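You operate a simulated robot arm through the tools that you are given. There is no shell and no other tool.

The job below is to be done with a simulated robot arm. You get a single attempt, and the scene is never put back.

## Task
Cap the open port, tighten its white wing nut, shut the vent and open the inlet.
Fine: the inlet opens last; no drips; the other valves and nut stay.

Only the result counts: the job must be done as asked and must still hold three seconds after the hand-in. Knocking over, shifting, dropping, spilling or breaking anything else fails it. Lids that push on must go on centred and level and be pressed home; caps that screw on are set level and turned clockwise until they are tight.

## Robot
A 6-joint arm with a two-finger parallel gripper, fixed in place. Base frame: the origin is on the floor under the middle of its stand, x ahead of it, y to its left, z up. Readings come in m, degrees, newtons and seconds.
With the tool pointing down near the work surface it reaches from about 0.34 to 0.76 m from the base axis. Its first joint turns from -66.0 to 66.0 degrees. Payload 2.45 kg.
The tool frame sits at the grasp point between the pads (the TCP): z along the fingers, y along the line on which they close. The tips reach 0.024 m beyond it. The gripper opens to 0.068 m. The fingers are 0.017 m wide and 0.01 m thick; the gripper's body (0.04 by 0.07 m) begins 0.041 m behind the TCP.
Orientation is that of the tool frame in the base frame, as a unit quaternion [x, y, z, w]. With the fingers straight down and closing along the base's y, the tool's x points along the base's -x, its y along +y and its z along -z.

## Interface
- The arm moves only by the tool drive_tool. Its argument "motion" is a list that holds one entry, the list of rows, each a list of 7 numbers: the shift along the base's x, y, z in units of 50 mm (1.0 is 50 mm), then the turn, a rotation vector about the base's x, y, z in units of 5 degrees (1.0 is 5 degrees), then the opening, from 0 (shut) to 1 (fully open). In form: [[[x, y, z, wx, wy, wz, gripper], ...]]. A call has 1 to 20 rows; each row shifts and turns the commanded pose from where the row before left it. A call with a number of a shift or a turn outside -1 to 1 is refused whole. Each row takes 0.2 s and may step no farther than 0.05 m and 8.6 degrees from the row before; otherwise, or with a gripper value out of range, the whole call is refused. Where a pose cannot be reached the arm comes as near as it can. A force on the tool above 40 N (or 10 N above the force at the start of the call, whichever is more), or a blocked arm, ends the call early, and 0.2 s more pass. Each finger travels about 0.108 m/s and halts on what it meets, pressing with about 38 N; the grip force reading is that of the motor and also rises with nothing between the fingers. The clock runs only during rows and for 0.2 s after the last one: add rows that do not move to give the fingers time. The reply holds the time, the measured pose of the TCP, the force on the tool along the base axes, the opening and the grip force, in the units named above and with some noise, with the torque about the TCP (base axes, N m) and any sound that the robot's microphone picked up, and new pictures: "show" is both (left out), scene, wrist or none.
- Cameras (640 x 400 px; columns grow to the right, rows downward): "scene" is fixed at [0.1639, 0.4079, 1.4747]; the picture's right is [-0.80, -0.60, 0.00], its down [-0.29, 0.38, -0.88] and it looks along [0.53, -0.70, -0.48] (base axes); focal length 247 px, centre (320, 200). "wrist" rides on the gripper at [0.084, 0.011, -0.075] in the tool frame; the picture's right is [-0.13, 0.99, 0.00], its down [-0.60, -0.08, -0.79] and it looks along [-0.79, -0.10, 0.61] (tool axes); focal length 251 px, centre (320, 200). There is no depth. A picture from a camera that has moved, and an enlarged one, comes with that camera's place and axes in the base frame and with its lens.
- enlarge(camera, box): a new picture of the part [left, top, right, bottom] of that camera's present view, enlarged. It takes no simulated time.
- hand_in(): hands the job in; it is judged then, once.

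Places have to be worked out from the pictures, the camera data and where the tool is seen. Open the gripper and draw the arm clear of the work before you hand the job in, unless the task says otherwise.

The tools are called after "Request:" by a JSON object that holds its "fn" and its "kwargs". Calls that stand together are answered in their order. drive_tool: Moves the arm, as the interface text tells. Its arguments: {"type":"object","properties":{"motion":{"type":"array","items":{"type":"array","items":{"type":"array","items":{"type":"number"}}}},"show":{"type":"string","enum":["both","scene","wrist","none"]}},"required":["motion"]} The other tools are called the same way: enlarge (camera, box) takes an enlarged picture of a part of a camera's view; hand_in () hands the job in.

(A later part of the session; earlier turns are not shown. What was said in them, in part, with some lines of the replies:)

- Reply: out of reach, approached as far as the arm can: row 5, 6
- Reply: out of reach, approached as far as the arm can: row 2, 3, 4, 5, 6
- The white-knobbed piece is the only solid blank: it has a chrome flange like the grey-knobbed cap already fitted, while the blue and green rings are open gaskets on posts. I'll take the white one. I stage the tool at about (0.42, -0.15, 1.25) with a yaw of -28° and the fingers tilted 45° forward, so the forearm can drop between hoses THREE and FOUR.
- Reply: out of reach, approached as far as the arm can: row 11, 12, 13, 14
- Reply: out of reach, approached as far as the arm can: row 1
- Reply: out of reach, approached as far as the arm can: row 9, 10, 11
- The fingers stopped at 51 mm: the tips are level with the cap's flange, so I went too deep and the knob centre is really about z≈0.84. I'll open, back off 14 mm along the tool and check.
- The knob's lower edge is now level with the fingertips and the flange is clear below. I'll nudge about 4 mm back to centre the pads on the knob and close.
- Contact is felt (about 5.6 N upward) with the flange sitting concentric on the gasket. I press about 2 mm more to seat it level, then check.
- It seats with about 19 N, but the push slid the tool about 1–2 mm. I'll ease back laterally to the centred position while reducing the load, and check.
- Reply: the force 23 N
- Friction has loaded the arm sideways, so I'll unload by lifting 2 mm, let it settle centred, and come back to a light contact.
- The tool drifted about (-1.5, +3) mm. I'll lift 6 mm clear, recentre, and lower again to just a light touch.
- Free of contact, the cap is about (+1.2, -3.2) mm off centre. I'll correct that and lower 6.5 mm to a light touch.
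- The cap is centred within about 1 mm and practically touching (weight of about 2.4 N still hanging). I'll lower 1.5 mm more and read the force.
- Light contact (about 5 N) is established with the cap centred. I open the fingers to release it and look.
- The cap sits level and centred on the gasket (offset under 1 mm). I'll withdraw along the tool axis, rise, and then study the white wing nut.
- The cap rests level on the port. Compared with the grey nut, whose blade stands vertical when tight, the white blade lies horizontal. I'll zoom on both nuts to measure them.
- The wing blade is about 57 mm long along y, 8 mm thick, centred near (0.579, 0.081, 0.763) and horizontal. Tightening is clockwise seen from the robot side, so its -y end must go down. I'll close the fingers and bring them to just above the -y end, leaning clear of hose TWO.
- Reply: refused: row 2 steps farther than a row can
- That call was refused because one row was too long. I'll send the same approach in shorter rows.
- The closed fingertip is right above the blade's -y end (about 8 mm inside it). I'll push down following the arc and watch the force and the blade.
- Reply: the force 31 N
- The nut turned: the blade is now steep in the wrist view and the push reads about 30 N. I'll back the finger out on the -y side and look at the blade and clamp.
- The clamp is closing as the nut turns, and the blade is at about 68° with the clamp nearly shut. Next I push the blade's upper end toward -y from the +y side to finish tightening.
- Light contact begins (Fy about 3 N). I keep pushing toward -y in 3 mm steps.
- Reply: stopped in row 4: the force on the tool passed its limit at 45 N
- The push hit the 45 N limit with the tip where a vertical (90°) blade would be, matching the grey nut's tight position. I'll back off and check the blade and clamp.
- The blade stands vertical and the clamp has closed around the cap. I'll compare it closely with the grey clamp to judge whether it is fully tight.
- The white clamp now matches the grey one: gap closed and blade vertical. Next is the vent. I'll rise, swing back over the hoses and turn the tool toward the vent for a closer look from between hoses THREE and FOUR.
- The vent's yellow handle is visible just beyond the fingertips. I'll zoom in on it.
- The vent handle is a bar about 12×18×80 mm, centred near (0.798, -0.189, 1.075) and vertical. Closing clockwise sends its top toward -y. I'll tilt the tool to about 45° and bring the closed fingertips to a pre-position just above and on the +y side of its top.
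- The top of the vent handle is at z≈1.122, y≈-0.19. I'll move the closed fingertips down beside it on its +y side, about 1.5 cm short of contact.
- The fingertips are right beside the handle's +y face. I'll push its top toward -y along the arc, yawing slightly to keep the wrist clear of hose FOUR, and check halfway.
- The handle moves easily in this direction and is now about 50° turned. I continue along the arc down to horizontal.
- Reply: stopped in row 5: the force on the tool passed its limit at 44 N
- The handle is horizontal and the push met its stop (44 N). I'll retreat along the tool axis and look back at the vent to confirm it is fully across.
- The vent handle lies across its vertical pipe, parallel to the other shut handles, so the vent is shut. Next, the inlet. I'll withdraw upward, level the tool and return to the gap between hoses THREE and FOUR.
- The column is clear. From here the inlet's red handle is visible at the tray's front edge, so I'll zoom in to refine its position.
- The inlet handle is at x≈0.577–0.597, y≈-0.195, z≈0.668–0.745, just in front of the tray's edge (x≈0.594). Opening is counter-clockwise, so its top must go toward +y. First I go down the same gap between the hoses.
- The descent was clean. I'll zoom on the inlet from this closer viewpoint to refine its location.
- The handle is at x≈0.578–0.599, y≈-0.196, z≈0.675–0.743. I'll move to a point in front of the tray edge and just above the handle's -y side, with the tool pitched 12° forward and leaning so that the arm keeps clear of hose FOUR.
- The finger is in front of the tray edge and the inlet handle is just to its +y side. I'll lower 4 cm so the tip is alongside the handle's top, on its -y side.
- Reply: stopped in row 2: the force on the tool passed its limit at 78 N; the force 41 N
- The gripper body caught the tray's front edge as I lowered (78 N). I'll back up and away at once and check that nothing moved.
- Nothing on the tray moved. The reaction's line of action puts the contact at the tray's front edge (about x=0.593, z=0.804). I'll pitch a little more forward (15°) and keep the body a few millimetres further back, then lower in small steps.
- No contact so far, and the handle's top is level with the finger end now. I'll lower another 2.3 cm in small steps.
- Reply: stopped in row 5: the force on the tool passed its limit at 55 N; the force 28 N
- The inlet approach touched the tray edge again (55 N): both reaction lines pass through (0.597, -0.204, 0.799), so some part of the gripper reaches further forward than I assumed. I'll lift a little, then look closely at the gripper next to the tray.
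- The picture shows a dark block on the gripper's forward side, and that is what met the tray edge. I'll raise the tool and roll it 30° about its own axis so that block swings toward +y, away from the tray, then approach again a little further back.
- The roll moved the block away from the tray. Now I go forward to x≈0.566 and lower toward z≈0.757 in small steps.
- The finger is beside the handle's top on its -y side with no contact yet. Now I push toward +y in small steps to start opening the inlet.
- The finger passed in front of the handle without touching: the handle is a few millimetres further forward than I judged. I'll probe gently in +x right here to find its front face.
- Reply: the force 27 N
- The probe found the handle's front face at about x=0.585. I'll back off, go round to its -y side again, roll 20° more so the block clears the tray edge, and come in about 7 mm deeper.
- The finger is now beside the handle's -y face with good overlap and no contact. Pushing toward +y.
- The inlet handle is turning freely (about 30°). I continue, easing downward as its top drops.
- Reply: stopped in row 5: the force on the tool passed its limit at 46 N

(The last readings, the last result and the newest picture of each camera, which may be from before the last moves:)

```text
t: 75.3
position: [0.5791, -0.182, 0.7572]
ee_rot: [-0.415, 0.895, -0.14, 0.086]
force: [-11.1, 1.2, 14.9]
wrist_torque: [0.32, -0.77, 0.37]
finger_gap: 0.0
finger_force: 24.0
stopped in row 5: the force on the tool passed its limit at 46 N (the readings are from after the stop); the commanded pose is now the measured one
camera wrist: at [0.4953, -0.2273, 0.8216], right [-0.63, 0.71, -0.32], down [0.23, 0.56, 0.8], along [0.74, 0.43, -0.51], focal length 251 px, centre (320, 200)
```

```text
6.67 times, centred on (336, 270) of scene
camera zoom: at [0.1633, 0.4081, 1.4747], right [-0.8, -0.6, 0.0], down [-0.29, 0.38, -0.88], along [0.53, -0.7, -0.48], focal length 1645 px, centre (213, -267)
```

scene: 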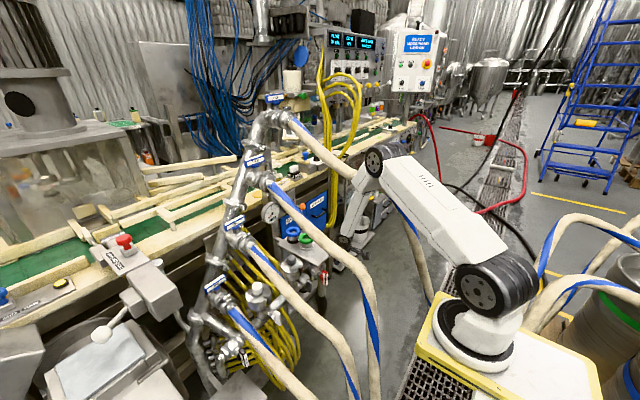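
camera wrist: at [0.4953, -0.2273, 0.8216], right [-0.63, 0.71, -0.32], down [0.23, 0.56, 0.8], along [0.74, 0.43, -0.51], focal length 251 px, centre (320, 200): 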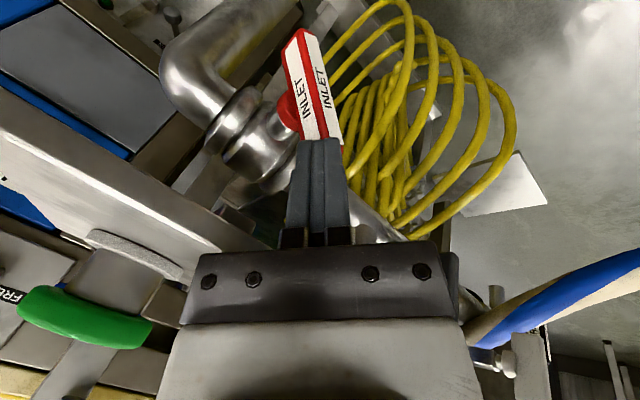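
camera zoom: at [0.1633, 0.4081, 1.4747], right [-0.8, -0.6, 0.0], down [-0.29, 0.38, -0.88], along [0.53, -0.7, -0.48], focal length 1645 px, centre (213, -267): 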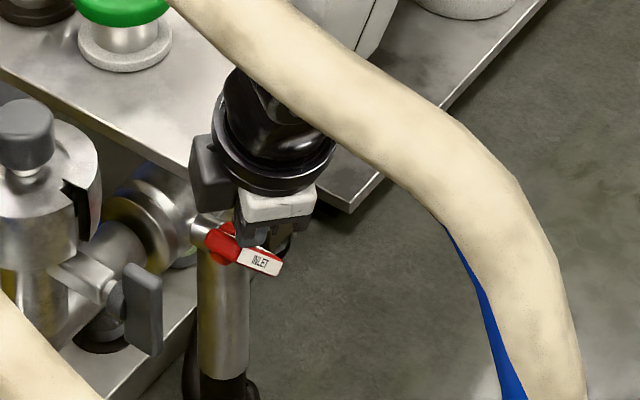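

The handle is at about 45°, and the forward block met the tray corner again (46 N). For the rest I'll use a different tactic: open the gripper so that the -y finger alone, which sits further forward after the roll, presses the handle's +y end down while the gripper body stays clear of the tray. First I raise and reorient.

Request:
{"fn": "drive_tool", "kwargs": {"motion": [[[-0.1, 0, 0.25, 0, 0, 0, 0], [-0.3, 0, 0.7, 0, 0, 0, 0], [0, 0.2, 0.1, 0.266, -0.176, -0.947, 0], [0, 0.2, 0, 0.266, -0.176, -0.947, 0.5], [0, 0.2, 0, 0.266, -0.176, -0.947, 1], [0, 0.2, 0, 0.266, -0.176, -0.947, 1], [0, 0, 0, 1, 0, 0, 1], [0, 0, 0, 1, 0, 0, 1], [0, 0, 0, 1, 0, 0, 1], [0, 0, 0, 1, 0, 0, 1], [0, 0, 0, 0, 0, 0, 1]]], "show": "both"}}

Request:
{"fn": "enlarge", "kwargs": {"camera": "wrist", "box": [180, 60, 500, 260]}}

Request:
{"fn": "enlarge", "kwargs": {"camera": "scene", "box": [304, 240, 368, 300]}}

```text
t: 77.5
position: [0.5628, -0.1445, 0.8101]
ee_rot: [-0.232, 0.961, -0.009, 0.153]
force: [-7.0, -1.1, 3.8]
wrist_torque: [-0.17, 0.0, -0.31]
finger_gap: 0.0666
finger_force: 0.0
out of reach, approached as far as the arm can: row 8
stopped in row 10: the force on the tool passed its limit at 43 N (the readings are from after the stop); the commanded pose is now the measured one
camera wrist: at [0.4634, -0.177, 0.8573], right [-0.33, 0.94, -0.05], down [0.31, 0.16, 0.94], along [0.89, 0.29, -0.35], focal length 251 px, centre (320, 200)
```

scene: 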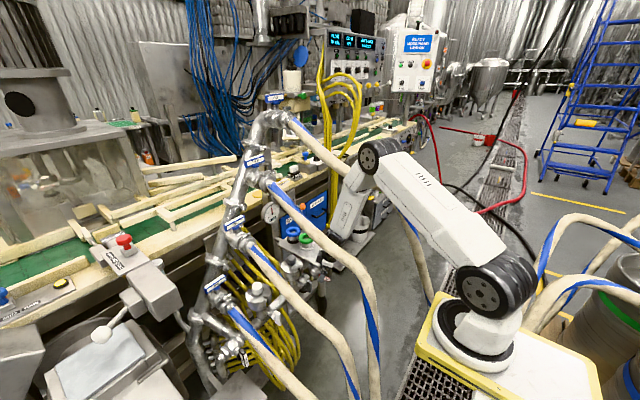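
wrist: 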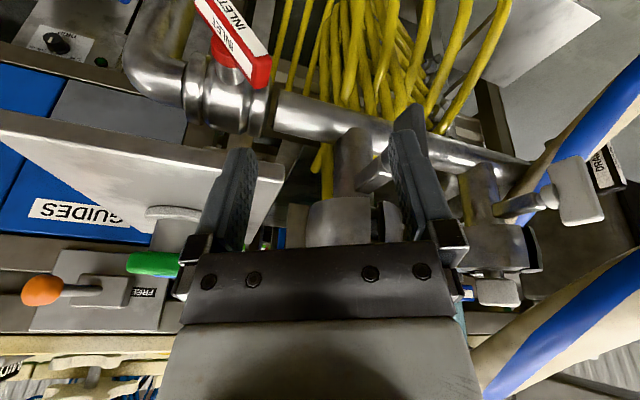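

```text
2.00 times, centred on (340, 160) of wrist
camera zoom: at [0.4634, -0.177, 0.8573], right [-0.33, 0.94, -0.05], down [0.31, 0.16, 0.94], along [0.89, 0.29, -0.35], focal length 503 px, centre (280, 280)
```

zoom: 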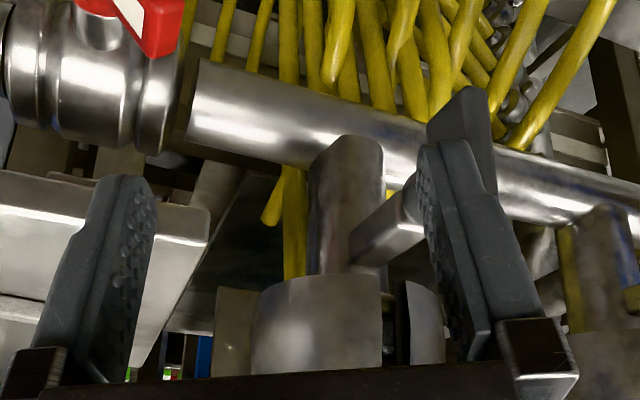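

```text
6.67 times, centred on (336, 270) of scene
camera zoom: at [0.1636, 0.408, 1.4747], right [-0.8, -0.6, 0.0], down [-0.29, 0.38, -0.88], along [0.53, -0.7, -0.48], focal length 1645 px, centre (213, -267)
```

zoom: 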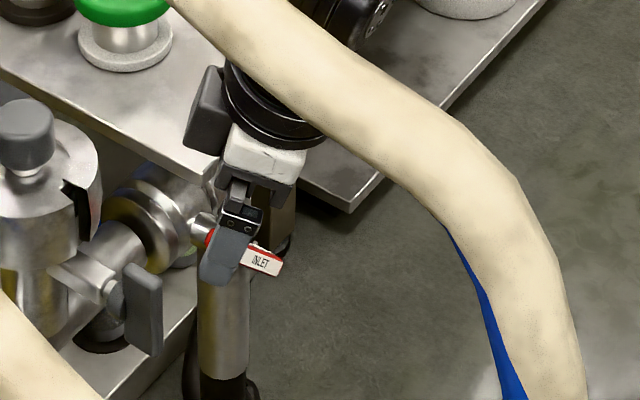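

The -y finger touched the tray's front edge at tray height (43 N peak, now light). I'll back off in x, descend in front of the edge until the fingertip is below the tray, and check before moving in over the handle's end.

Request:
{"fn": "drive_tool", "kwargs": {"motion": [[[-0.16, 0, 0.1, 0, 0, 0, 1], [0, 0.12, -0.25, 0, 0, 0, 1], [0, 0, -0.3, 0, 0, 0, 1], [0, 0, -0.3, 0, 0, 0, 1], [0, 0, 0, 0, 0, 0, 1]]], "show": "wrist"}}

Request:
{"fn": "enlarge", "kwargs": {"camera": "wrist", "box": [180, 40, 500, 240]}}

Request:
{"fn": "enlarge", "kwargs": {"camera": "scene", "box": [304, 240, 368, 300]}}

```text
t: 78.7
position: [0.5563, -0.1391, 0.7736]
ee_rot: [-0.232, 0.961, -0.009, 0.153]
force: [0.5, -0.1, 0.0]
wrist_torque: [0.0, 0.01, -0.01]
finger_gap: 0.0678
finger_force: 0.0
camera wrist: at [0.4568, -0.1713, 0.8198], right [-0.33, 0.94, -0.05], down [0.31, 0.16, 0.94], along [0.89, 0.29, -0.34], focal length 251 px, centre (320, 200)
```

wrist: 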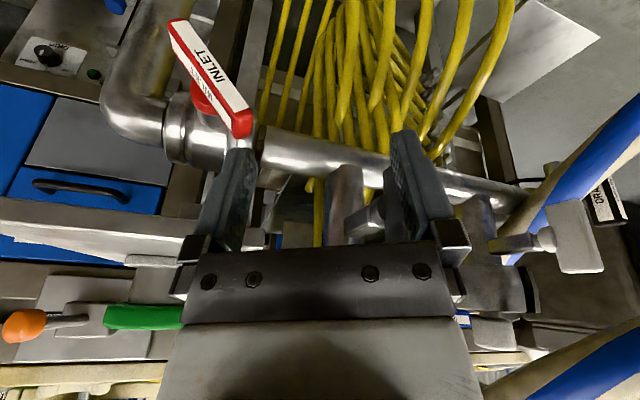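

```text
2.00 times, centred on (340, 140) of wrist
camera zoom: at [0.4568, -0.1713, 0.8198], right [-0.33, 0.94, -0.05], down [0.31, 0.16, 0.94], along [0.89, 0.29, -0.34], focal length 503 px, centre (280, 320)
```

zoom: 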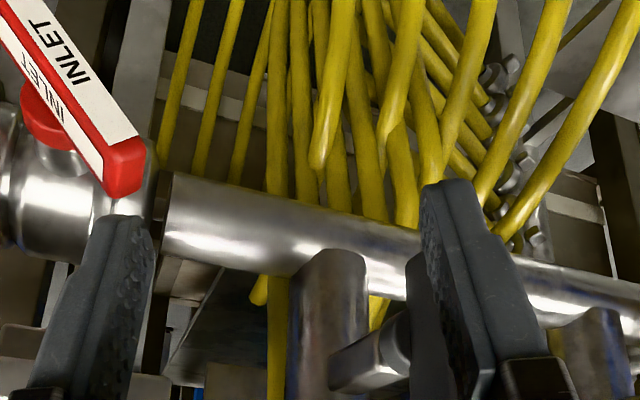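

```text
6.67 times, centred on (336, 270) of scene
camera zoom: at [0.1639, 0.4079, 1.4747], right [-0.8, -0.6, 0.0], down [-0.29, 0.38, -0.88], along [0.53, -0.7, -0.48], focal length 1645 px, centre (213, -267)
```

zoom: 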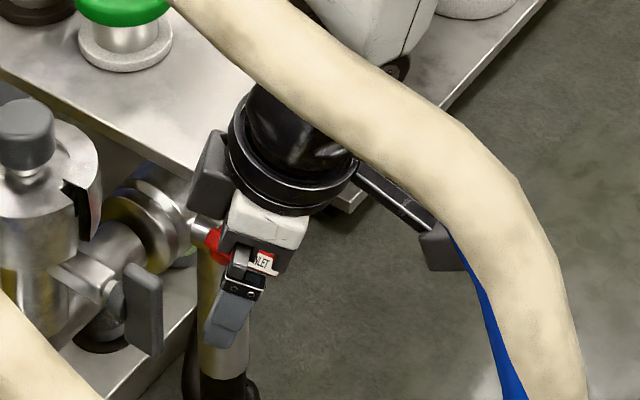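

The -y fingertip is right above the handle's raised end, below the tray, with the other finger about 3 cm clear of the grey nut. I'll move in over the handle's end and press down in small steps.

Request:
{"fn": "drive_tool", "kwargs": {"motion": [[[0.09, 0, -0.07, 0, 0, 0, 1], [0.09, 0, -0.07, 0, 0, 0, 1], [0, 0, -0.08, 0, 0, 0, 1], [0, 0, -0.08, 0, 0, 0, 1], [0, 0, -0.08, 0, 0, 0, 1], [0, 0, -0.06, 0, 0, 0, 1], [0, 0, 0, 0, 0, 0, 1]]], "show": "wrist"}}

Request:
{"fn": "enlarge", "kwargs": {"camera": "wrist", "box": [180, 40, 500, 240]}}

Request:
{"fn": "enlarge", "kwargs": {"camera": "scene", "box": [304, 240, 368, 300]}}

```text
t: 80.3
position: [0.5642, -0.1379, 0.7529]
ee_rot: [-0.233, 0.96, -0.009, 0.154]
force: [1.9, 9.9, 12.3]
wrist_torque: [-0.27, -0.3, 0.22]
finger_gap: 0.0633
finger_force: 0.2
camera wrist: at [0.4662, -0.1711, 0.7982], right [-0.33, 0.94, -0.05], down [0.31, 0.16, 0.94], along [0.89, 0.3, -0.34], focal length 251 px, centre (320, 200)
```

wrist: 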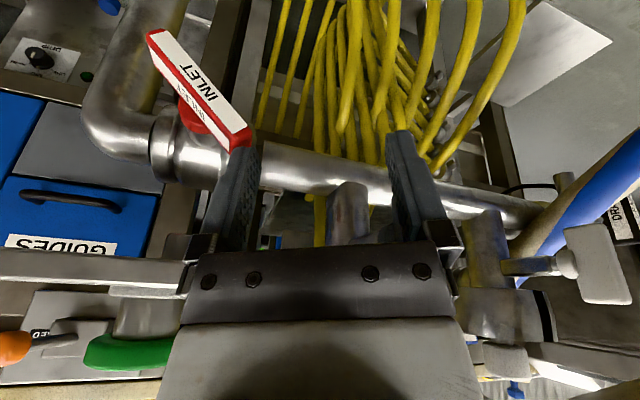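

```text
2.00 times, centred on (340, 140) of wrist
camera zoom: at [0.4662, -0.1711, 0.7982], right [-0.33, 0.94, -0.05], down [0.31, 0.16, 0.94], along [0.89, 0.3, -0.34], focal length 503 px, centre (280, 320)
```

zoom: 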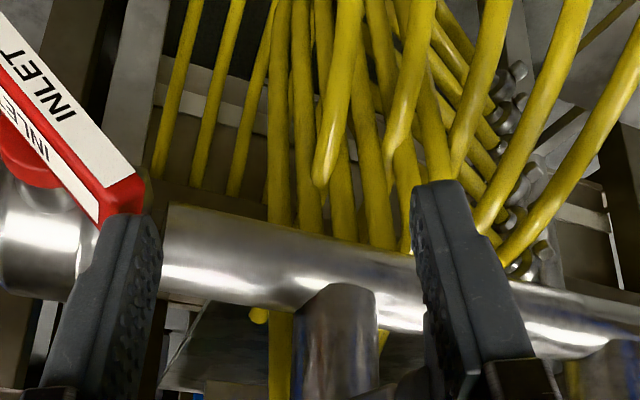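

```text
6.67 times, centred on (336, 270) of scene
camera zoom: at [0.1637, 0.4082, 1.4747], right [-0.8, -0.6, 0.0], down [-0.29, 0.38, -0.88], along [0.53, -0.7, -0.48], focal length 1645 px, centre (213, -267)
```

zoom: 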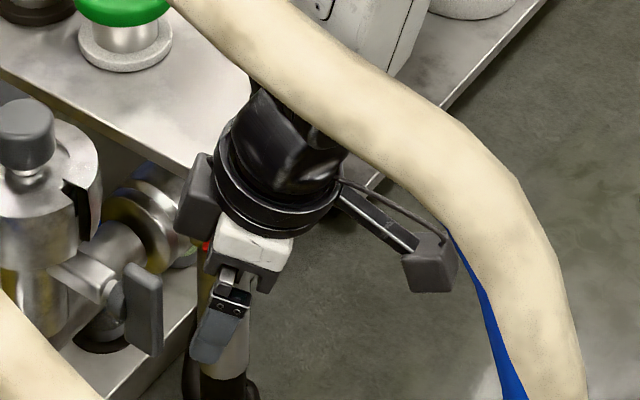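

The finger is pressing on the end face (reaction toward +y), which jams radially. I'll lift, shift 12 mm toward -y so that it bears on the handle's top face, and press again.

Request:
{"fn": "drive_tool", "kwargs": {"motion": [[[0, 0.02, 0.2, 0, 0, 0, 1], [0, -0.06, 0.12, 0, 0, 0, 1], [0, -0.22, 0, 0, 0, 0, 1], [0, 0, -0.1, 0, 0, 0, 1], [0, 0, -0.1, 0, 0, 0, 1], [0, 0, -0.08, 0, 0, 0, 1], [0, 0, 0, 0, 0, 0, 1]]], "show": "wrist"}}

Request:
{"fn": "enlarge", "kwargs": {"camera": "wrist", "box": [140, 20, 460, 220]}}

Request:
{"fn": "enlarge", "kwargs": {"camera": "scene", "box": [304, 240, 368, 300]}}

```text
t: 81.9
position: [0.5651, -0.1505, 0.7531]
ee_rot: [-0.231, 0.961, -0.01, 0.152]
force: [0.2, 0.6, -0.4]
wrist_torque: [0.01, -0.05, 0.0]
finger_gap: 0.0679
finger_force: 0.1
camera wrist: at [0.4657, -0.184, 0.7999], right [-0.33, 0.94, -0.05], down [0.31, 0.16, 0.94], along [0.89, 0.29, -0.34], focal length 251 px, centre (320, 200)
```

wrist: 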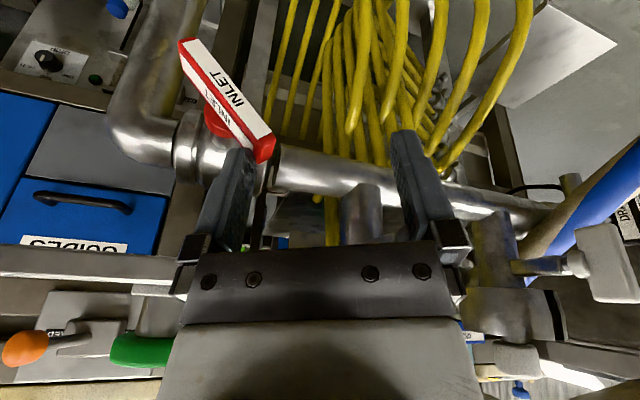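

```text
2.00 times, centred on (300, 120) of wrist
camera zoom: at [0.4657, -0.184, 0.7999], right [-0.33, 0.94, -0.05], down [0.31, 0.16, 0.94], along [0.89, 0.29, -0.34], focal length 503 px, centre (360, 360)
```

zoom: 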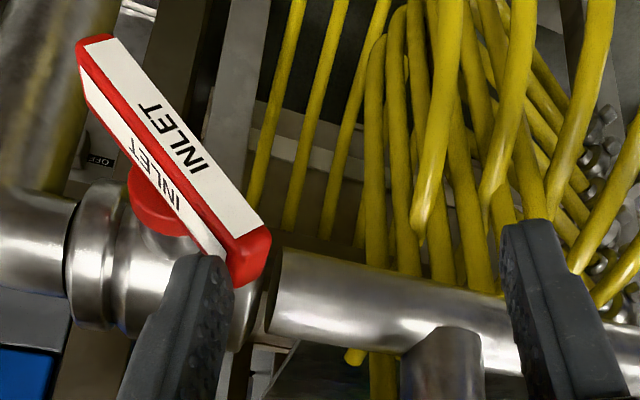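

```text
6.67 times, centred on (336, 270) of scene
camera zoom: at [0.1639, 0.4079, 1.4747], right [-0.8, -0.6, 0.0], down [-0.29, 0.38, -0.88], along [0.53, -0.7, -0.48], focal length 1645 px, centre (213, -267)
```

zoom: 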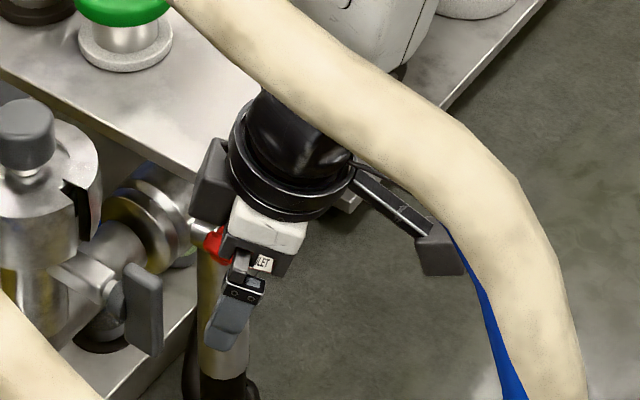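

The fingertip now bears on the handle's upper face just inside its end. I push down and slightly toward +y, along the arc.

Request:
{"fn": "drive_tool", "kwargs": {"motion": [[[0, 0.03, -0.07, 0, 0, 0, 1], [0, 0.03, -0.07, 0, 0, 0, 1], [0, 0.02, -0.07, 0, 0, 0, 1], [0, 0.02, -0.07, 0, 0, 0, 1], [0, 0, 0, 0, 0, 0, 1]]], "show": "wrist"}}

Request:
{"fn": "enlarge", "kwargs": {"camera": "wrist", "box": [140, 20, 460, 220]}}

Request:
{"fn": "enlarge", "kwargs": {"camera": "scene", "box": [304, 240, 368, 300]}}

```text
t: 83.1
position: [0.5649, -0.1459, 0.7388]
ee_rot: [-0.232, 0.961, -0.009, 0.153]
force: [1.0, -0.3, 0.1]
wrist_torque: [0.02, 0.01, -0.02]
finger_gap: 0.0681
finger_force: 0.1
camera wrist: at [0.4651, -0.1784, 0.7858], right [-0.33, 0.94, -0.05], down [0.31, 0.16, 0.94], along [0.89, 0.29, -0.34], focal length 251 px, centre (320, 200)
```

wrist: 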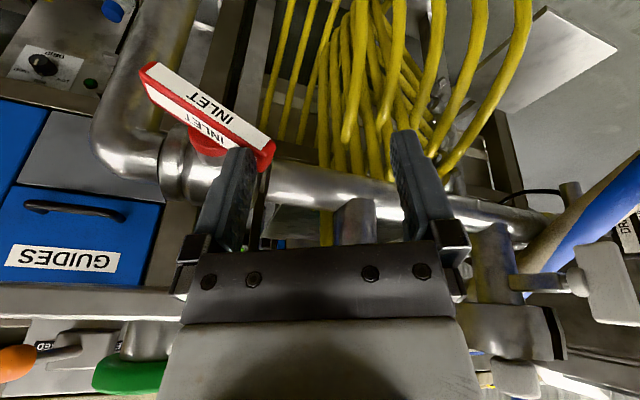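

```text
2.00 times, centred on (300, 120) of wrist
camera zoom: at [0.4651, -0.1784, 0.7858], right [-0.33, 0.94, -0.05], down [0.31, 0.16, 0.94], along [0.89, 0.29, -0.34], focal length 503 px, centre (360, 360)
```

zoom: 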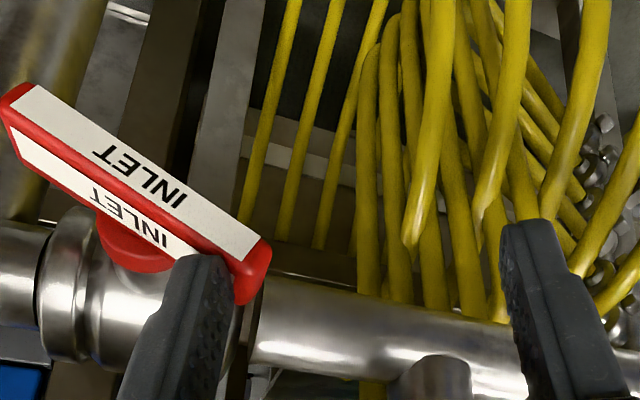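

```text
6.67 times, centred on (336, 270) of scene
camera zoom: at [0.1639, 0.4079, 1.4747], right [-0.8, -0.6, 0.0], down [-0.29, 0.38, -0.88], along [0.53, -0.7, -0.48], focal length 1645 px, centre (213, -267)
```

zoom: 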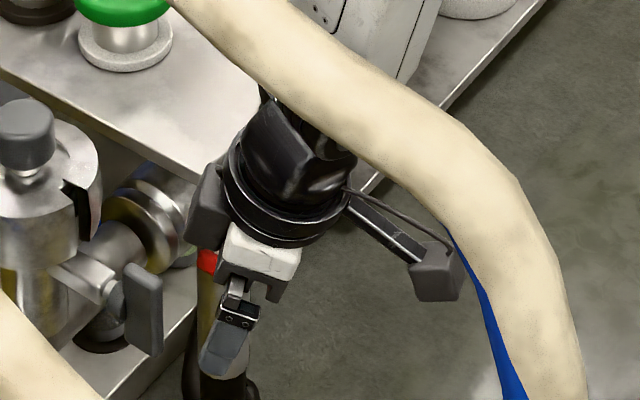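

The handle is now about 65–70° and moving freely. I keep pressing down toward parallel with the pipe.

Request:
{"fn": "drive_tool", "kwargs": {"motion": [[[0, 0.01, -0.07, 0, 0, 0, 1], [0, 0.01, -0.07, 0, 0, 0, 1], [0, 0, -0.07, 0, 0, 0, 1], [0, 0, -0.06, 0, 0, 0, 1], [0, 0, 0, 0, 0, 0, 1]]], "show": "wrist"}}

Request:
{"fn": "enlarge", "kwargs": {"camera": "wrist", "box": [140, 20, 460, 220]}}

Request:
{"fn": "enlarge", "kwargs": {"camera": "scene", "box": [304, 240, 368, 300]}}

```text
t: 84.3
position: [0.5641, -0.1477, 0.7274]
ee_rot: [-0.231, 0.961, -0.01, 0.153]
force: [-7.6, 2.4, 19.2]
wrist_torque: [-0.69, -0.21, -0.26]
finger_gap: 0.065
finger_force: 0.2
camera wrist: at [0.4653, -0.1788, 0.7735], right [-0.33, 0.94, -0.05], down [0.31, 0.16, 0.94], along [0.89, 0.29, -0.34], focal length 251 px, centre (320, 200)
```

wrist: 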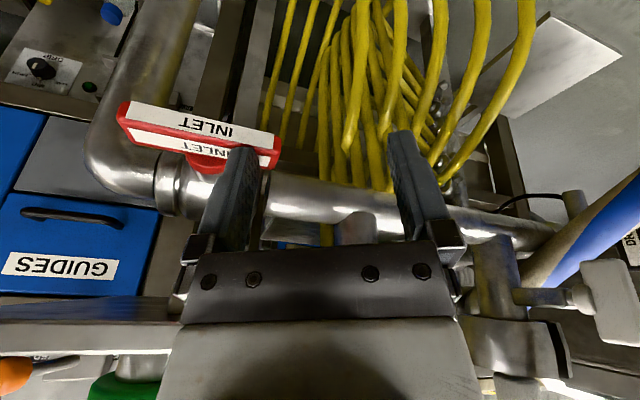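

```text
2.00 times, centred on (300, 120) of wrist
camera zoom: at [0.4653, -0.1788, 0.7735], right [-0.33, 0.94, -0.05], down [0.31, 0.16, 0.94], along [0.89, 0.29, -0.34], focal length 503 px, centre (360, 360)
```

zoom: 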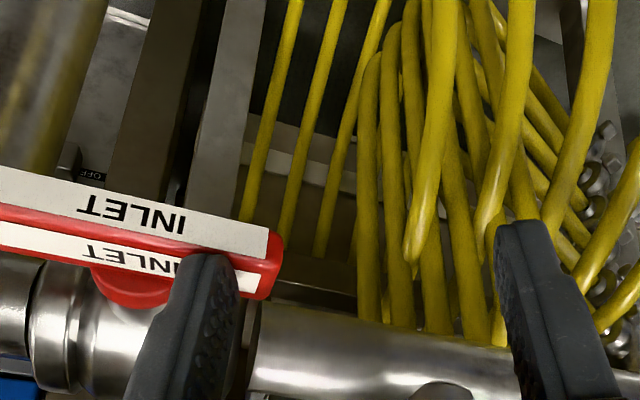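

```text
6.67 times, centred on (336, 270) of scene
camera zoom: at [0.1634, 0.4081, 1.4747], right [-0.8, -0.6, 0.0], down [-0.29, 0.38, -0.88], along [0.53, -0.7, -0.48], focal length 1645 px, centre (213, -267)
```

zoom: 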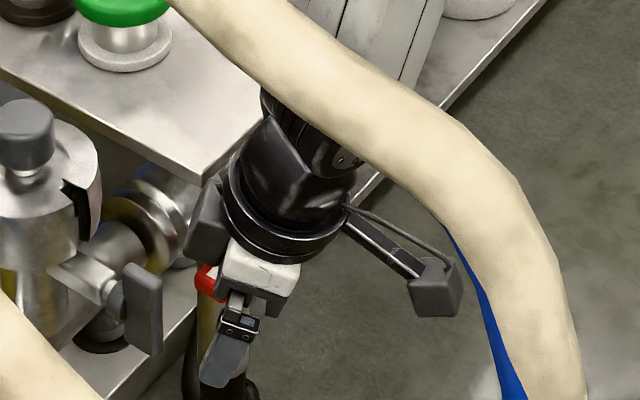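

The handle is parallel to the pipe, with about 20 N of resistance. I press 2 mm more to confirm it is on its stop.

Request:
{"fn": "drive_tool", "kwargs": {"motion": [[[0, 0, -0.05, 0, 0, 0, 1], [0, 0, -0.04, 0, 0, 0, 1], [0, 0, 0, 0, 0, 0, 1]]], "show": "none"}}

Request:
{"fn": "enlarge", "kwargs": {"camera": "wrist", "box": [100, 40, 340, 190]}}

```text
t: 84.7
position: [0.5641, -0.1471, 0.7275]
ee_rot: [-0.231, 0.961, -0.011, 0.154]
force: [-10.8, 3.3, 17.6]
wrist_torque: [-0.59, -0.09, -0.39]
finger_gap: 0.0634
finger_force: 0.1
stopped in row 1: the force on the tool passed its limit at 47 N (the readings are from after the stop); the commanded pose is now the measured one
```

```text
2.67 times, centred on (220, 115) of wrist
camera zoom: at [0.4657, -0.1793, 0.7734], right [-0.33, 0.94, -0.05], down [0.31, 0.16, 0.94], along [0.89, 0.29, -0.34], focal length 670 px, centre (587, 427)
```

zoom: 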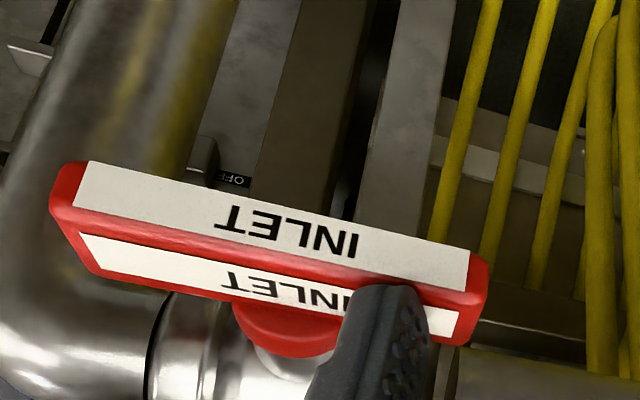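

The inlet is on its stop: 47 N with no further movement, and the handle parallel to the pipe. I'll now lift the finger off, ease back in front of the tray edge and rise clear of it.

Request:
{"fn": "drive_tool", "kwargs": {"motion": [[[0, 0, 0.2, 0, 0, 0, 1], [0, 0, 0.3, 0, 0, 0, 1], [-0.1, 0, 0.2, 0, 0, 0, 1], [-0.14, 0, 0.2, 0, 0, 0, 1], [-0.2, 0, 0.4, 0, 0, 0, 1], [-0.2, 0, 0.5, 0, 0, 0, 0.6], [0, 0, 0, 0, 0, 0, 0.3]]], "show": "both"}}

Request:
{"fn": "enlarge", "kwargs": {"camera": "wrist", "box": [140, 20, 460, 220]}}

Request:
{"fn": "enlarge", "kwargs": {"camera": "scene", "box": [280, 220, 376, 300]}}

```text
t: 86.3
position: [0.534, -0.1468, 0.817]
ee_rot: [-0.231, 0.961, -0.01, 0.153]
force: [-0.2, -0.4, -0.6]
wrist_torque: [0.01, 0.03, 0.0]
finger_gap: 0.0203
finger_force: 0.1
camera wrist: at [0.434, -0.179, 0.8629], right [-0.33, 0.94, -0.05], down [0.31, 0.16, 0.94], along [0.89, 0.29, -0.34], focal length 251 px, centre (320, 200)
```

scene: 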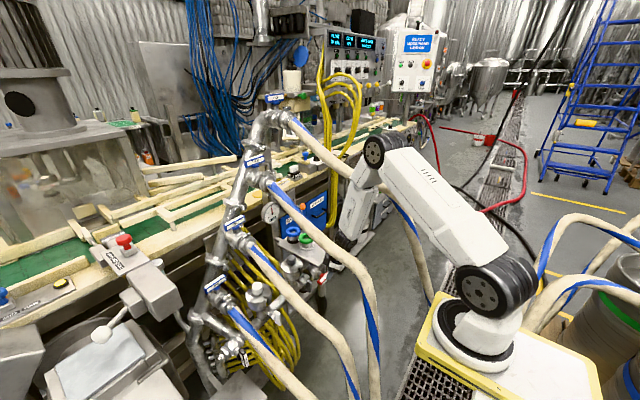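
wrist: 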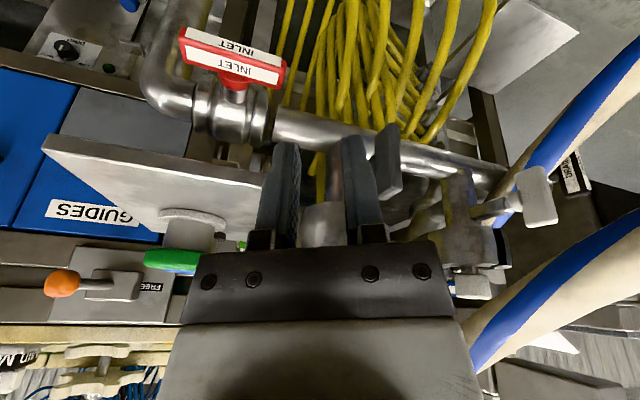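

```text
2.00 times, centred on (300, 120) of wrist
camera zoom: at [0.434, -0.179, 0.8629], right [-0.33, 0.94, -0.05], down [0.31, 0.16, 0.94], along [0.89, 0.29, -0.34], focal length 503 px, centre (360, 360)
```

zoom: 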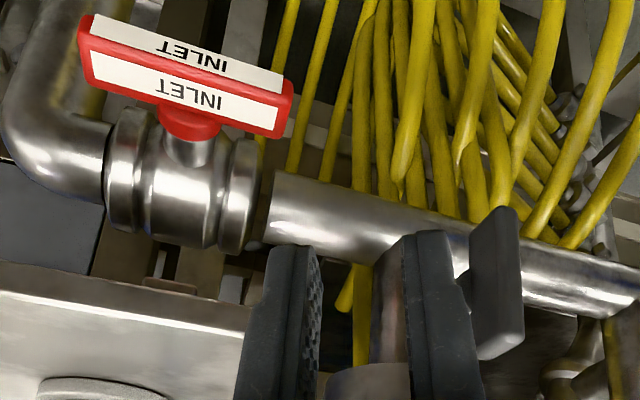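

```text
5.00 times, centred on (328, 260) of scene
camera zoom: at [0.1639, 0.4079, 1.4747], right [-0.8, -0.6, 0.0], down [-0.29, 0.38, -0.88], along [0.53, -0.7, -0.48], focal length 1234 px, centre (280, -100)
```

zoom: 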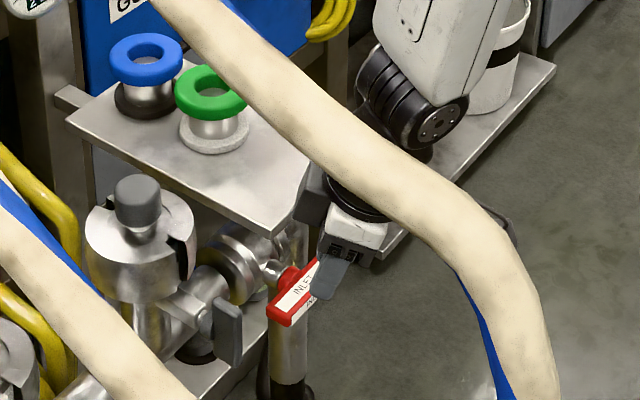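

The inlet handle stays along its pipe. I retrace out through the gap between hoses THREE and FOUR: back and up while levelling the tool, with the fingers closed for passage.

Request:
{"fn": "drive_tool", "kwargs": {"motion": [[[-0.35, 0.03, 0.81, -0.125, 0.69, 0, 0], [-0.35, 0.03, 0.81, -0.125, 0.69, 0, 0], [-0.35, 0.03, 0.81, -0.125, 0.69, 0, 0], [-0.35, 0.03, 0.81, -0.125, 0.69, 0, 0], [-0.35, 0.03, 0.81, -0.125, 0.69, 0, 0], [0, 0, 0.3, 0, 0, -0.9, 0], [0, 0, 0.3, 0, 0, -0.9, 0], [0, 0, 0.3, 0, 0, -0.9, 0]]], "show": "both"}}

```text
t: 88.1
position: [0.4081, -0.1319, 0.9987]
ee_rot: [-0.118, 0.99, 0.03, 0.065]
force: [0.1, 0.2, -0.3]
wrist_torque: [0.01, 0.0, 0.01]
finger_gap: 0.0
finger_force: 23.7
out of reach, approached as far as the arm can: row 3, 4, 5, 7, 8
camera wrist: at [0.3152, -0.1475, 1.0618], right [-0.11, 0.99, 0.06], down [0.5, 0.0, 0.86], along [0.86, 0.13, -0.5], focal length 251 px, centre (320, 200)
```

scene: 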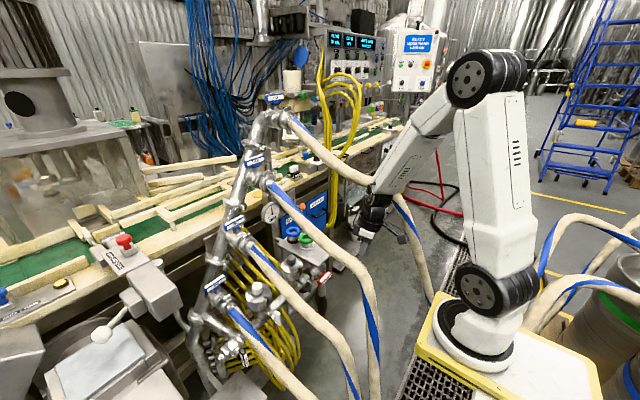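
wrist: 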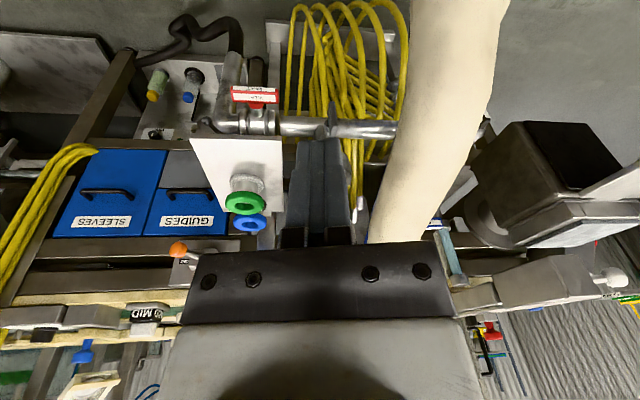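

I'm at the fold limit at (0.408, -0.132, 0.999) and clear of the hoses. I'll step forward slightly, level and square the tool, then rise straight up the gap.

Request:
{"fn": "drive_tool", "kwargs": {"motion": [[[0.25, -0.04, 0.2, -0.43, 0.7, 0, 0], [0.25, -0.04, 0.2, -0.43, 0.7, 0, 0], [0.22, -0.04, 0.3, 0, 0, -0.92, 0], [0, 0, 0.5, 0, 0, -0.92, 0], [0, 0, 0.7, 0, 0, -0.92, 0], [0, 0, 0.9, 0, 0, 0, 0], [0, 0, 0.9, 0, 0, 0, 0], [0, 0, 0.9, 0, 0, 0, 0], [0, 0, 0.9, 0, 0, 0, 0], [0, 0, 0.9, 0, 0, 0, 0]]], "show": "both"}}

```text
t: 90.3
position: [0.3913, -0.1517, 1.2078]
ee_rot: [-0.002, 0.991, 0.071, 0.116]
force: [-0.8, -1.3, 0.1]
wrist_torque: [-0.02, 0.0, -0.02]
finger_gap: 0.0002
finger_force: 23.2
out of reach, approached as far as the arm can: row 1, 2, 3, 4, 5, 6, 7, 8, 9, 10
camera wrist: at [0.2914, -0.152, 1.2631], right [0.11, 0.98, 0.17], down [0.41, -0.2, 0.89], along [0.91, -0.03, -0.42], focal length 251 px, centre (320, 200)
```

scene: 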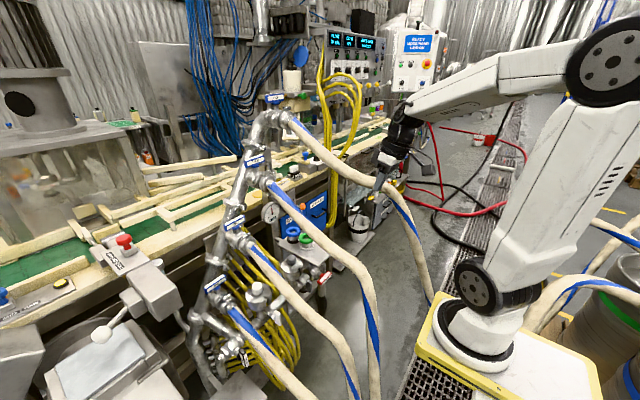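
wrist: 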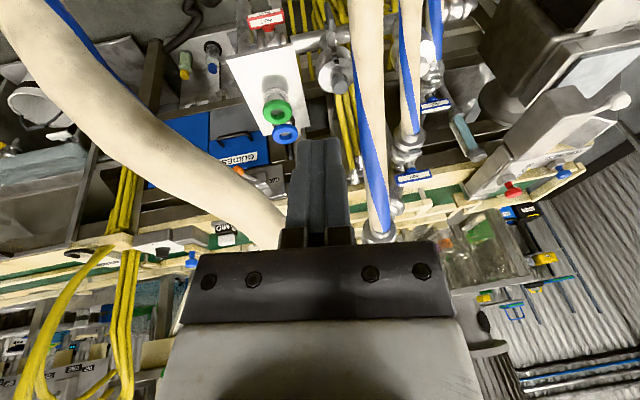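

The arm followed its fold limit up to (0.391, -0.152, 1.208), clear of everything. I'll move forward and up out of that limit while levelling the tool.

Request:
{"fn": "drive_tool", "kwargs": {"motion": [[[0.4, 0.05, 0.8, 0, 0, 0, 0], [0.4, 0.05, 0.8, -0.41, 0.66, 0, 0], [0.4, 0.05, 0.8, -0.41, 0.66, 0, 0], [0.2, 0.2, 0.6, -0.41, 0.66, 0, 0], [0.2, 0.4, 0.4, -0.41, 0.66, 0, 0], [0, 0.8, 0.2, 0, 0, 0, 0.5], [0, 0.8, 0, 0, 0, 0, 1], [0, 0.6, 0, 0, 0, 0, 1]]], "show": "both"}}

Request:
{"fn": "enlarge", "kwargs": {"camera": "scene", "box": [230, 230, 350, 330]}}

Request:
{"fn": "enlarge", "kwargs": {"camera": "scene", "box": [250, 150, 314, 200]}}

Request:
{"fn": "enlarge", "kwargs": {"camera": "scene", "box": [290, 250, 354, 300]}}

```text
t: 92.1
position: [0.4591, -0.0285, 1.3753]
ee_rot: [-0.003, 0.989, 0.126, 0.081]
force: [-0.3, -0.2, 1.1]
wrist_torque: [-0.02, 0.03, -0.05]
finger_gap: 0.0683
finger_force: 0.0
out of reach, approached as far as the arm can: row 1, 2, 3, 4, 5
camera wrist: at [0.3633, -0.0356, 1.4356], right [0.1, 0.96, 0.27], down [0.47, -0.28, 0.84], along [0.88, 0.04, -0.48], focal length 251 px, centre (320, 200)
```

scene: 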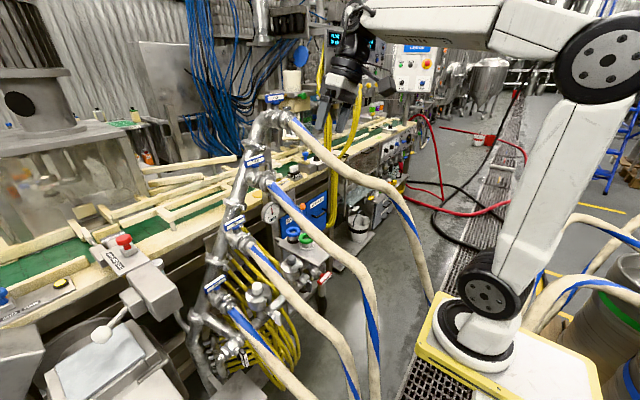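
wrist: 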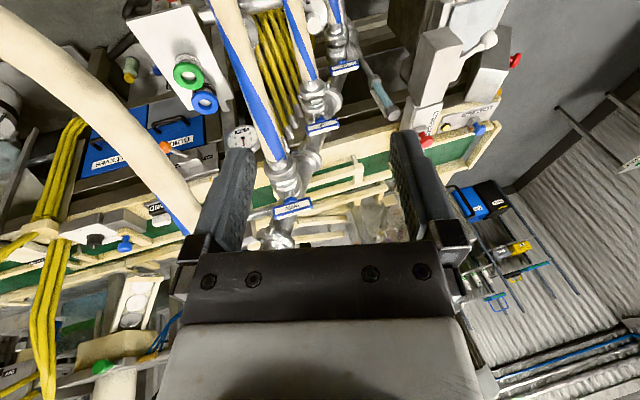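

```text
4.00 times, centred on (290, 280) of scene
camera zoom: at [0.1639, 0.408, 1.4747], right [-0.8, -0.6, 0.0], down [-0.29, 0.38, -0.88], along [0.53, -0.7, -0.48], focal length 987 px, centre (440, -120)
```

zoom: 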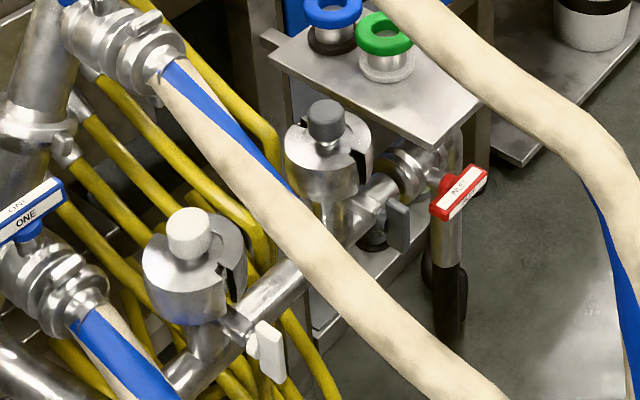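

```text
8.00 times, centred on (282, 175) of scene
camera zoom: at [0.1639, 0.408, 1.4747], right [-0.8, -0.6, 0.0], down [-0.29, 0.38, -0.88], along [0.53, -0.7, -0.48], focal length 1974 px, centre (624, 400)
```

zoom: 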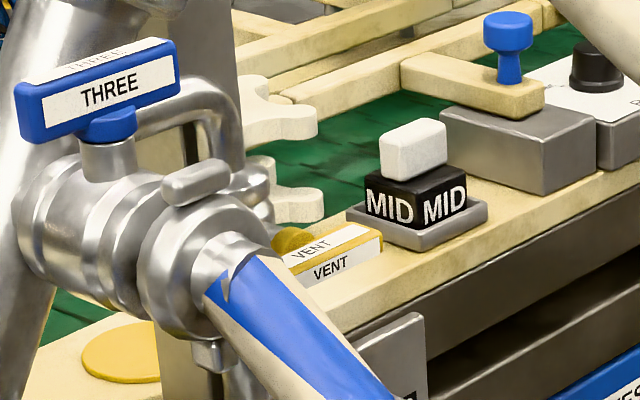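

```text
8.00 times, centred on (322, 275) of scene
camera zoom: at [0.1639, 0.408, 1.4747], right [-0.8, -0.6, 0.0], down [-0.29, 0.38, -0.88], along [0.53, -0.7, -0.48], focal length 1974 px, centre (304, -400)
```

zoom: 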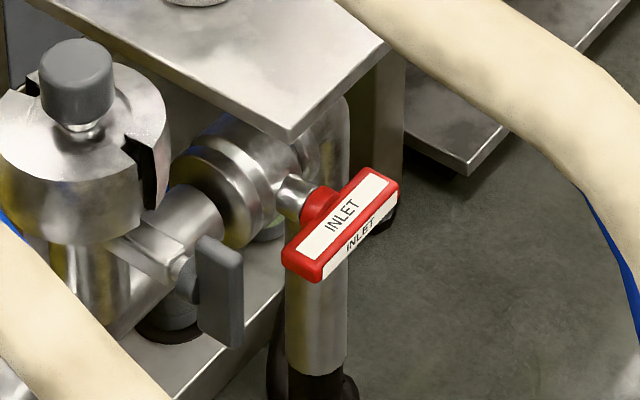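

Everything looks right: cap clamped, white blade vertical, grey nut untouched, vent across and inlet along its pipe. I'll check the gauge, the port for drips, and the other valves.

Request:
{"fn": "enlarge", "kwargs": {"camera": "scene", "box": [256, 200, 288, 225]}}

Request:
{"fn": "enlarge", "kwargs": {"camera": "scene", "box": [244, 275, 300, 340]}}

Request:
{"fn": "enlarge", "kwargs": {"camera": "scene", "box": [200, 260, 280, 380]}}

Request:
{"fn": "enlarge", "kwargs": {"camera": "wrist", "box": [200, 100, 300, 180]}}

Request:
{"fn": "enlarge", "kwargs": {"camera": "scene", "box": [210, 90, 330, 260]}}

```text
16.00 times, centred on (272, 212) of scene
camera zoom: at [0.1639, 0.408, 1.4747], right [-0.8, -0.6, 0.0], down [-0.29, 0.38, -0.88], along [0.53, -0.7, -0.48], focal length 3948 px, centre (1088, 0)
```

zoom: 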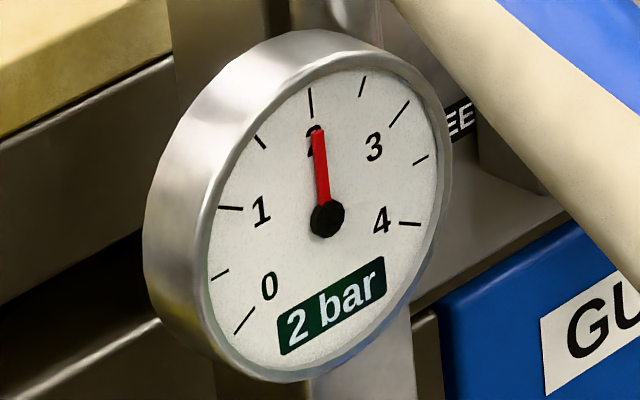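

```text
6.15 times, centred on (272, 308) of scene
camera zoom: at [0.1639, 0.408, 1.4747], right [-0.8, -0.6, 0.0], down [-0.29, 0.38, -0.88], along [0.53, -0.7, -0.48], focal length 1518 px, centre (615, -462)
```

zoom: 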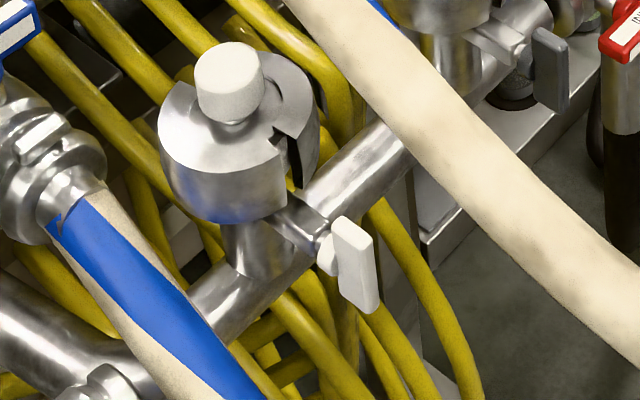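

```text
3.33 times, centred on (240, 320) of scene
camera zoom: at [0.1639, 0.408, 1.4747], right [-0.8, -0.6, 0.0], down [-0.29, 0.38, -0.88], along [0.53, -0.7, -0.48], focal length 822 px, centre (587, -200)
```

zoom: 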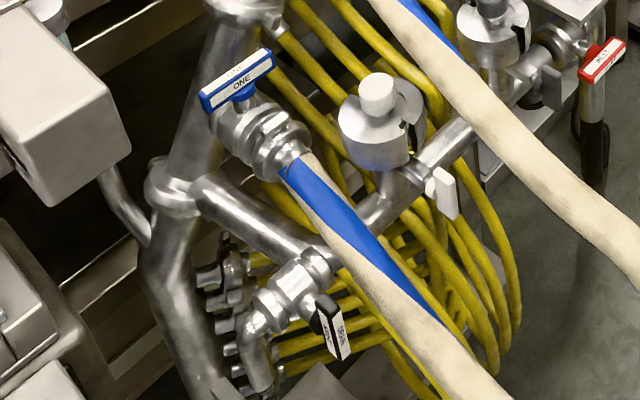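

```text
5.00 times, centred on (250, 140) of wrist
camera zoom: at [0.3633, -0.0356, 1.4356], right [0.1, 0.96, 0.27], down [0.47, -0.28, 0.84], along [0.88, 0.04, -0.48], focal length 1257 px, centre (670, 500)
```

zoom: 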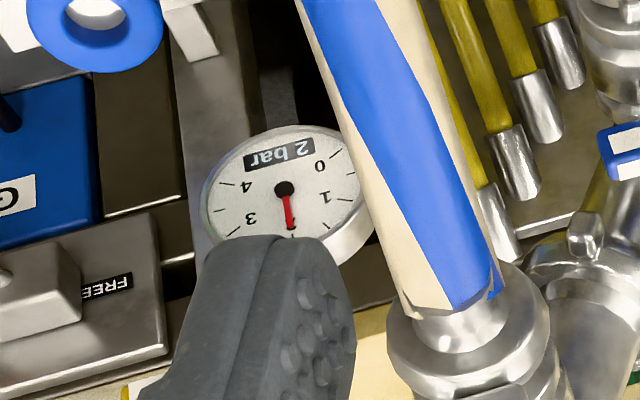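

```text
2.35 times, centred on (270, 175) of scene
camera zoom: at [0.1639, 0.408, 1.4747], right [-0.8, -0.6, 0.0], down [-0.29, 0.38, -0.88], along [0.53, -0.7, -0.48], focal length 581 px, centre (438, 259)
```

zoom: 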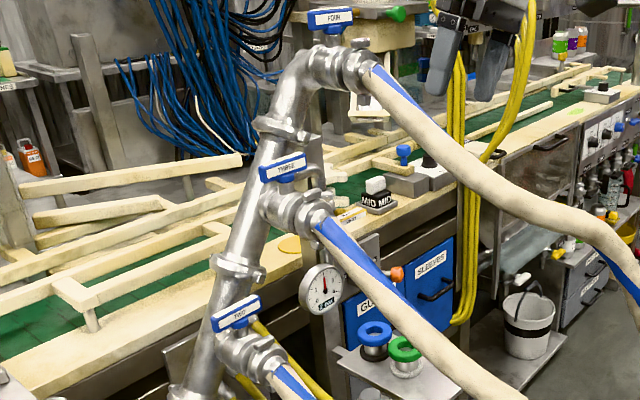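

The gauge has risen from 0 to 2 bar, and there are no drips at the capped port; ONE to FOUR, DRAIN and the grey nut are unchanged. I'll wait a few seconds with the arm clear and the gripper open to see that it holds.

Request:
{"fn": "drive_tool", "kwargs": {"motion": [[[0, 0.4, 0.2, 0, 0, 0, 1], [0, 0.4, 0, 0, 0, 0, 1], [0, 0, 0, 0, 0, 0, 1], [0, 0, 0, 0, 0, 0, 1], [0, 0, 0, 0, 0, 0, 1], [0, 0, 0, 0, 0, 0, 1], [0, 0, 0, 0, 0, 0, 1], [0, 0, 0, 0, 0, 0, 1], [0, 0, 0, 0, 0, 0, 1], [0, 0, 0, 0, 0, 0, 1], [0, 0, 0, 0, 0, 0, 1], [0, 0, 0, 0, 0, 0, 1], [0, 0, 0, 0, 0, 0, 1], [0, 0, 0, 0, 0, 0, 1], [0, 0, 0, 0, 0, 0, 1]]], "show": "both"}}

Request:
{"fn": "enlarge", "kwargs": {"camera": "scene", "box": [256, 200, 288, 225]}}

Request:
{"fn": "enlarge", "kwargs": {"camera": "scene", "box": [240, 260, 340, 335]}}

```text
t: 95.3
position: [0.4581, -0.0011, 1.3814]
ee_rot: [-0.003, 0.988, 0.131, 0.081]
force: [-0.3, 0.4, -0.3]
wrist_torque: [0.03, 0.01, -0.01]
finger_gap: 0.068
finger_force: 0.1
out of reach, approached as far as the arm can: row 2
camera wrist: at [0.362, -0.0088, 1.4426], right [0.1, 0.96, 0.28], down [0.47, -0.29, 0.83], along [0.88, 0.05, -0.48], focal length 251 px, centre (320, 200)
```

scene: 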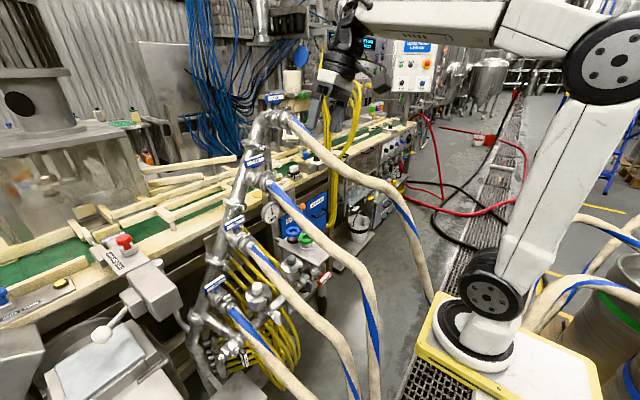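
wrist: 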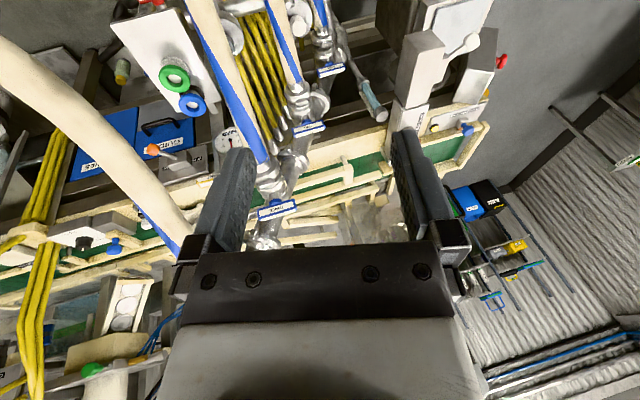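

```text
16.00 times, centred on (272, 212) of scene
camera zoom: at [0.1639, 0.4079, 1.4747], right [-0.8, -0.6, 0.0], down [-0.29, 0.38, -0.88], along [0.53, -0.7, -0.48], focal length 3948 px, centre (1088, 0)
```

zoom: 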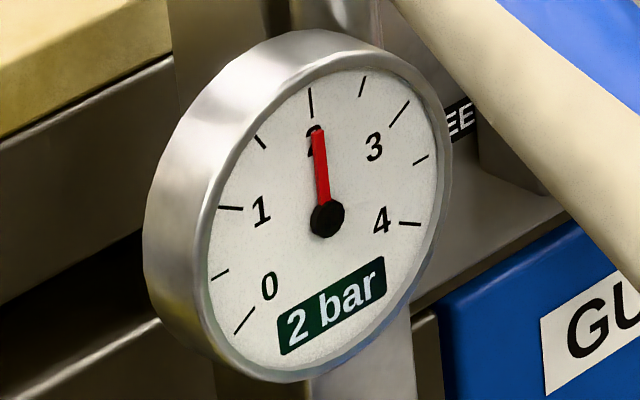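

```text
5.33 times, centred on (290, 298) of scene
camera zoom: at [0.1639, 0.4079, 1.4747], right [-0.8, -0.6, 0.0], down [-0.29, 0.38, -0.88], along [0.53, -0.7, -0.48], focal length 1316 px, centre (480, -320)
```

zoom: 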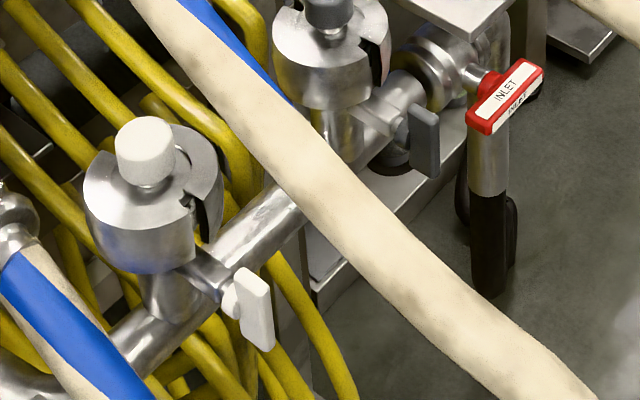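

After a further 3 s the gauge still holds 2 bar with no drips. The cap is clamped, the vent shut and the inlet open; the other valves and the grey nut are unchanged, the arm is clear and the gripper is open. I'm handing in the job.

Request:
{"fn": "hand_in", "kwargs": {}}

```text
The job is handed in.
```

The job is done and handed in. The port is capped, its white wing nut is tight, the vent is shut, and the inlet was opened last.

- **Cap:** I used the white-knobbed blank from the tray. It sits level on the port's gasket, within about 1 mm of centre, with the clamp closed around it.
- **Wing nut:** I turned it about 90° clockwise until it would go no further. Its blade now stands vertical, like the grey nut beside it.
- **Vent and inlet:** Both handles were turned until they stopped. The vent handle lies across its pipe and the inlet handle along its pipe.
- **Pressure:** The gauge rose from 0 to 2 bar after the inlet opened and still read 2 bar about 3 s later, with no drips visible at the port.

**Contacts:** While working on the inlet, the gripper bumped the tray's front edge four times, peaking at 78 N. In the pictures the tray and the items on it did not move. The arm did not touch the grey nut or the other valves.

The gripper is open and the arm is clear of the work.
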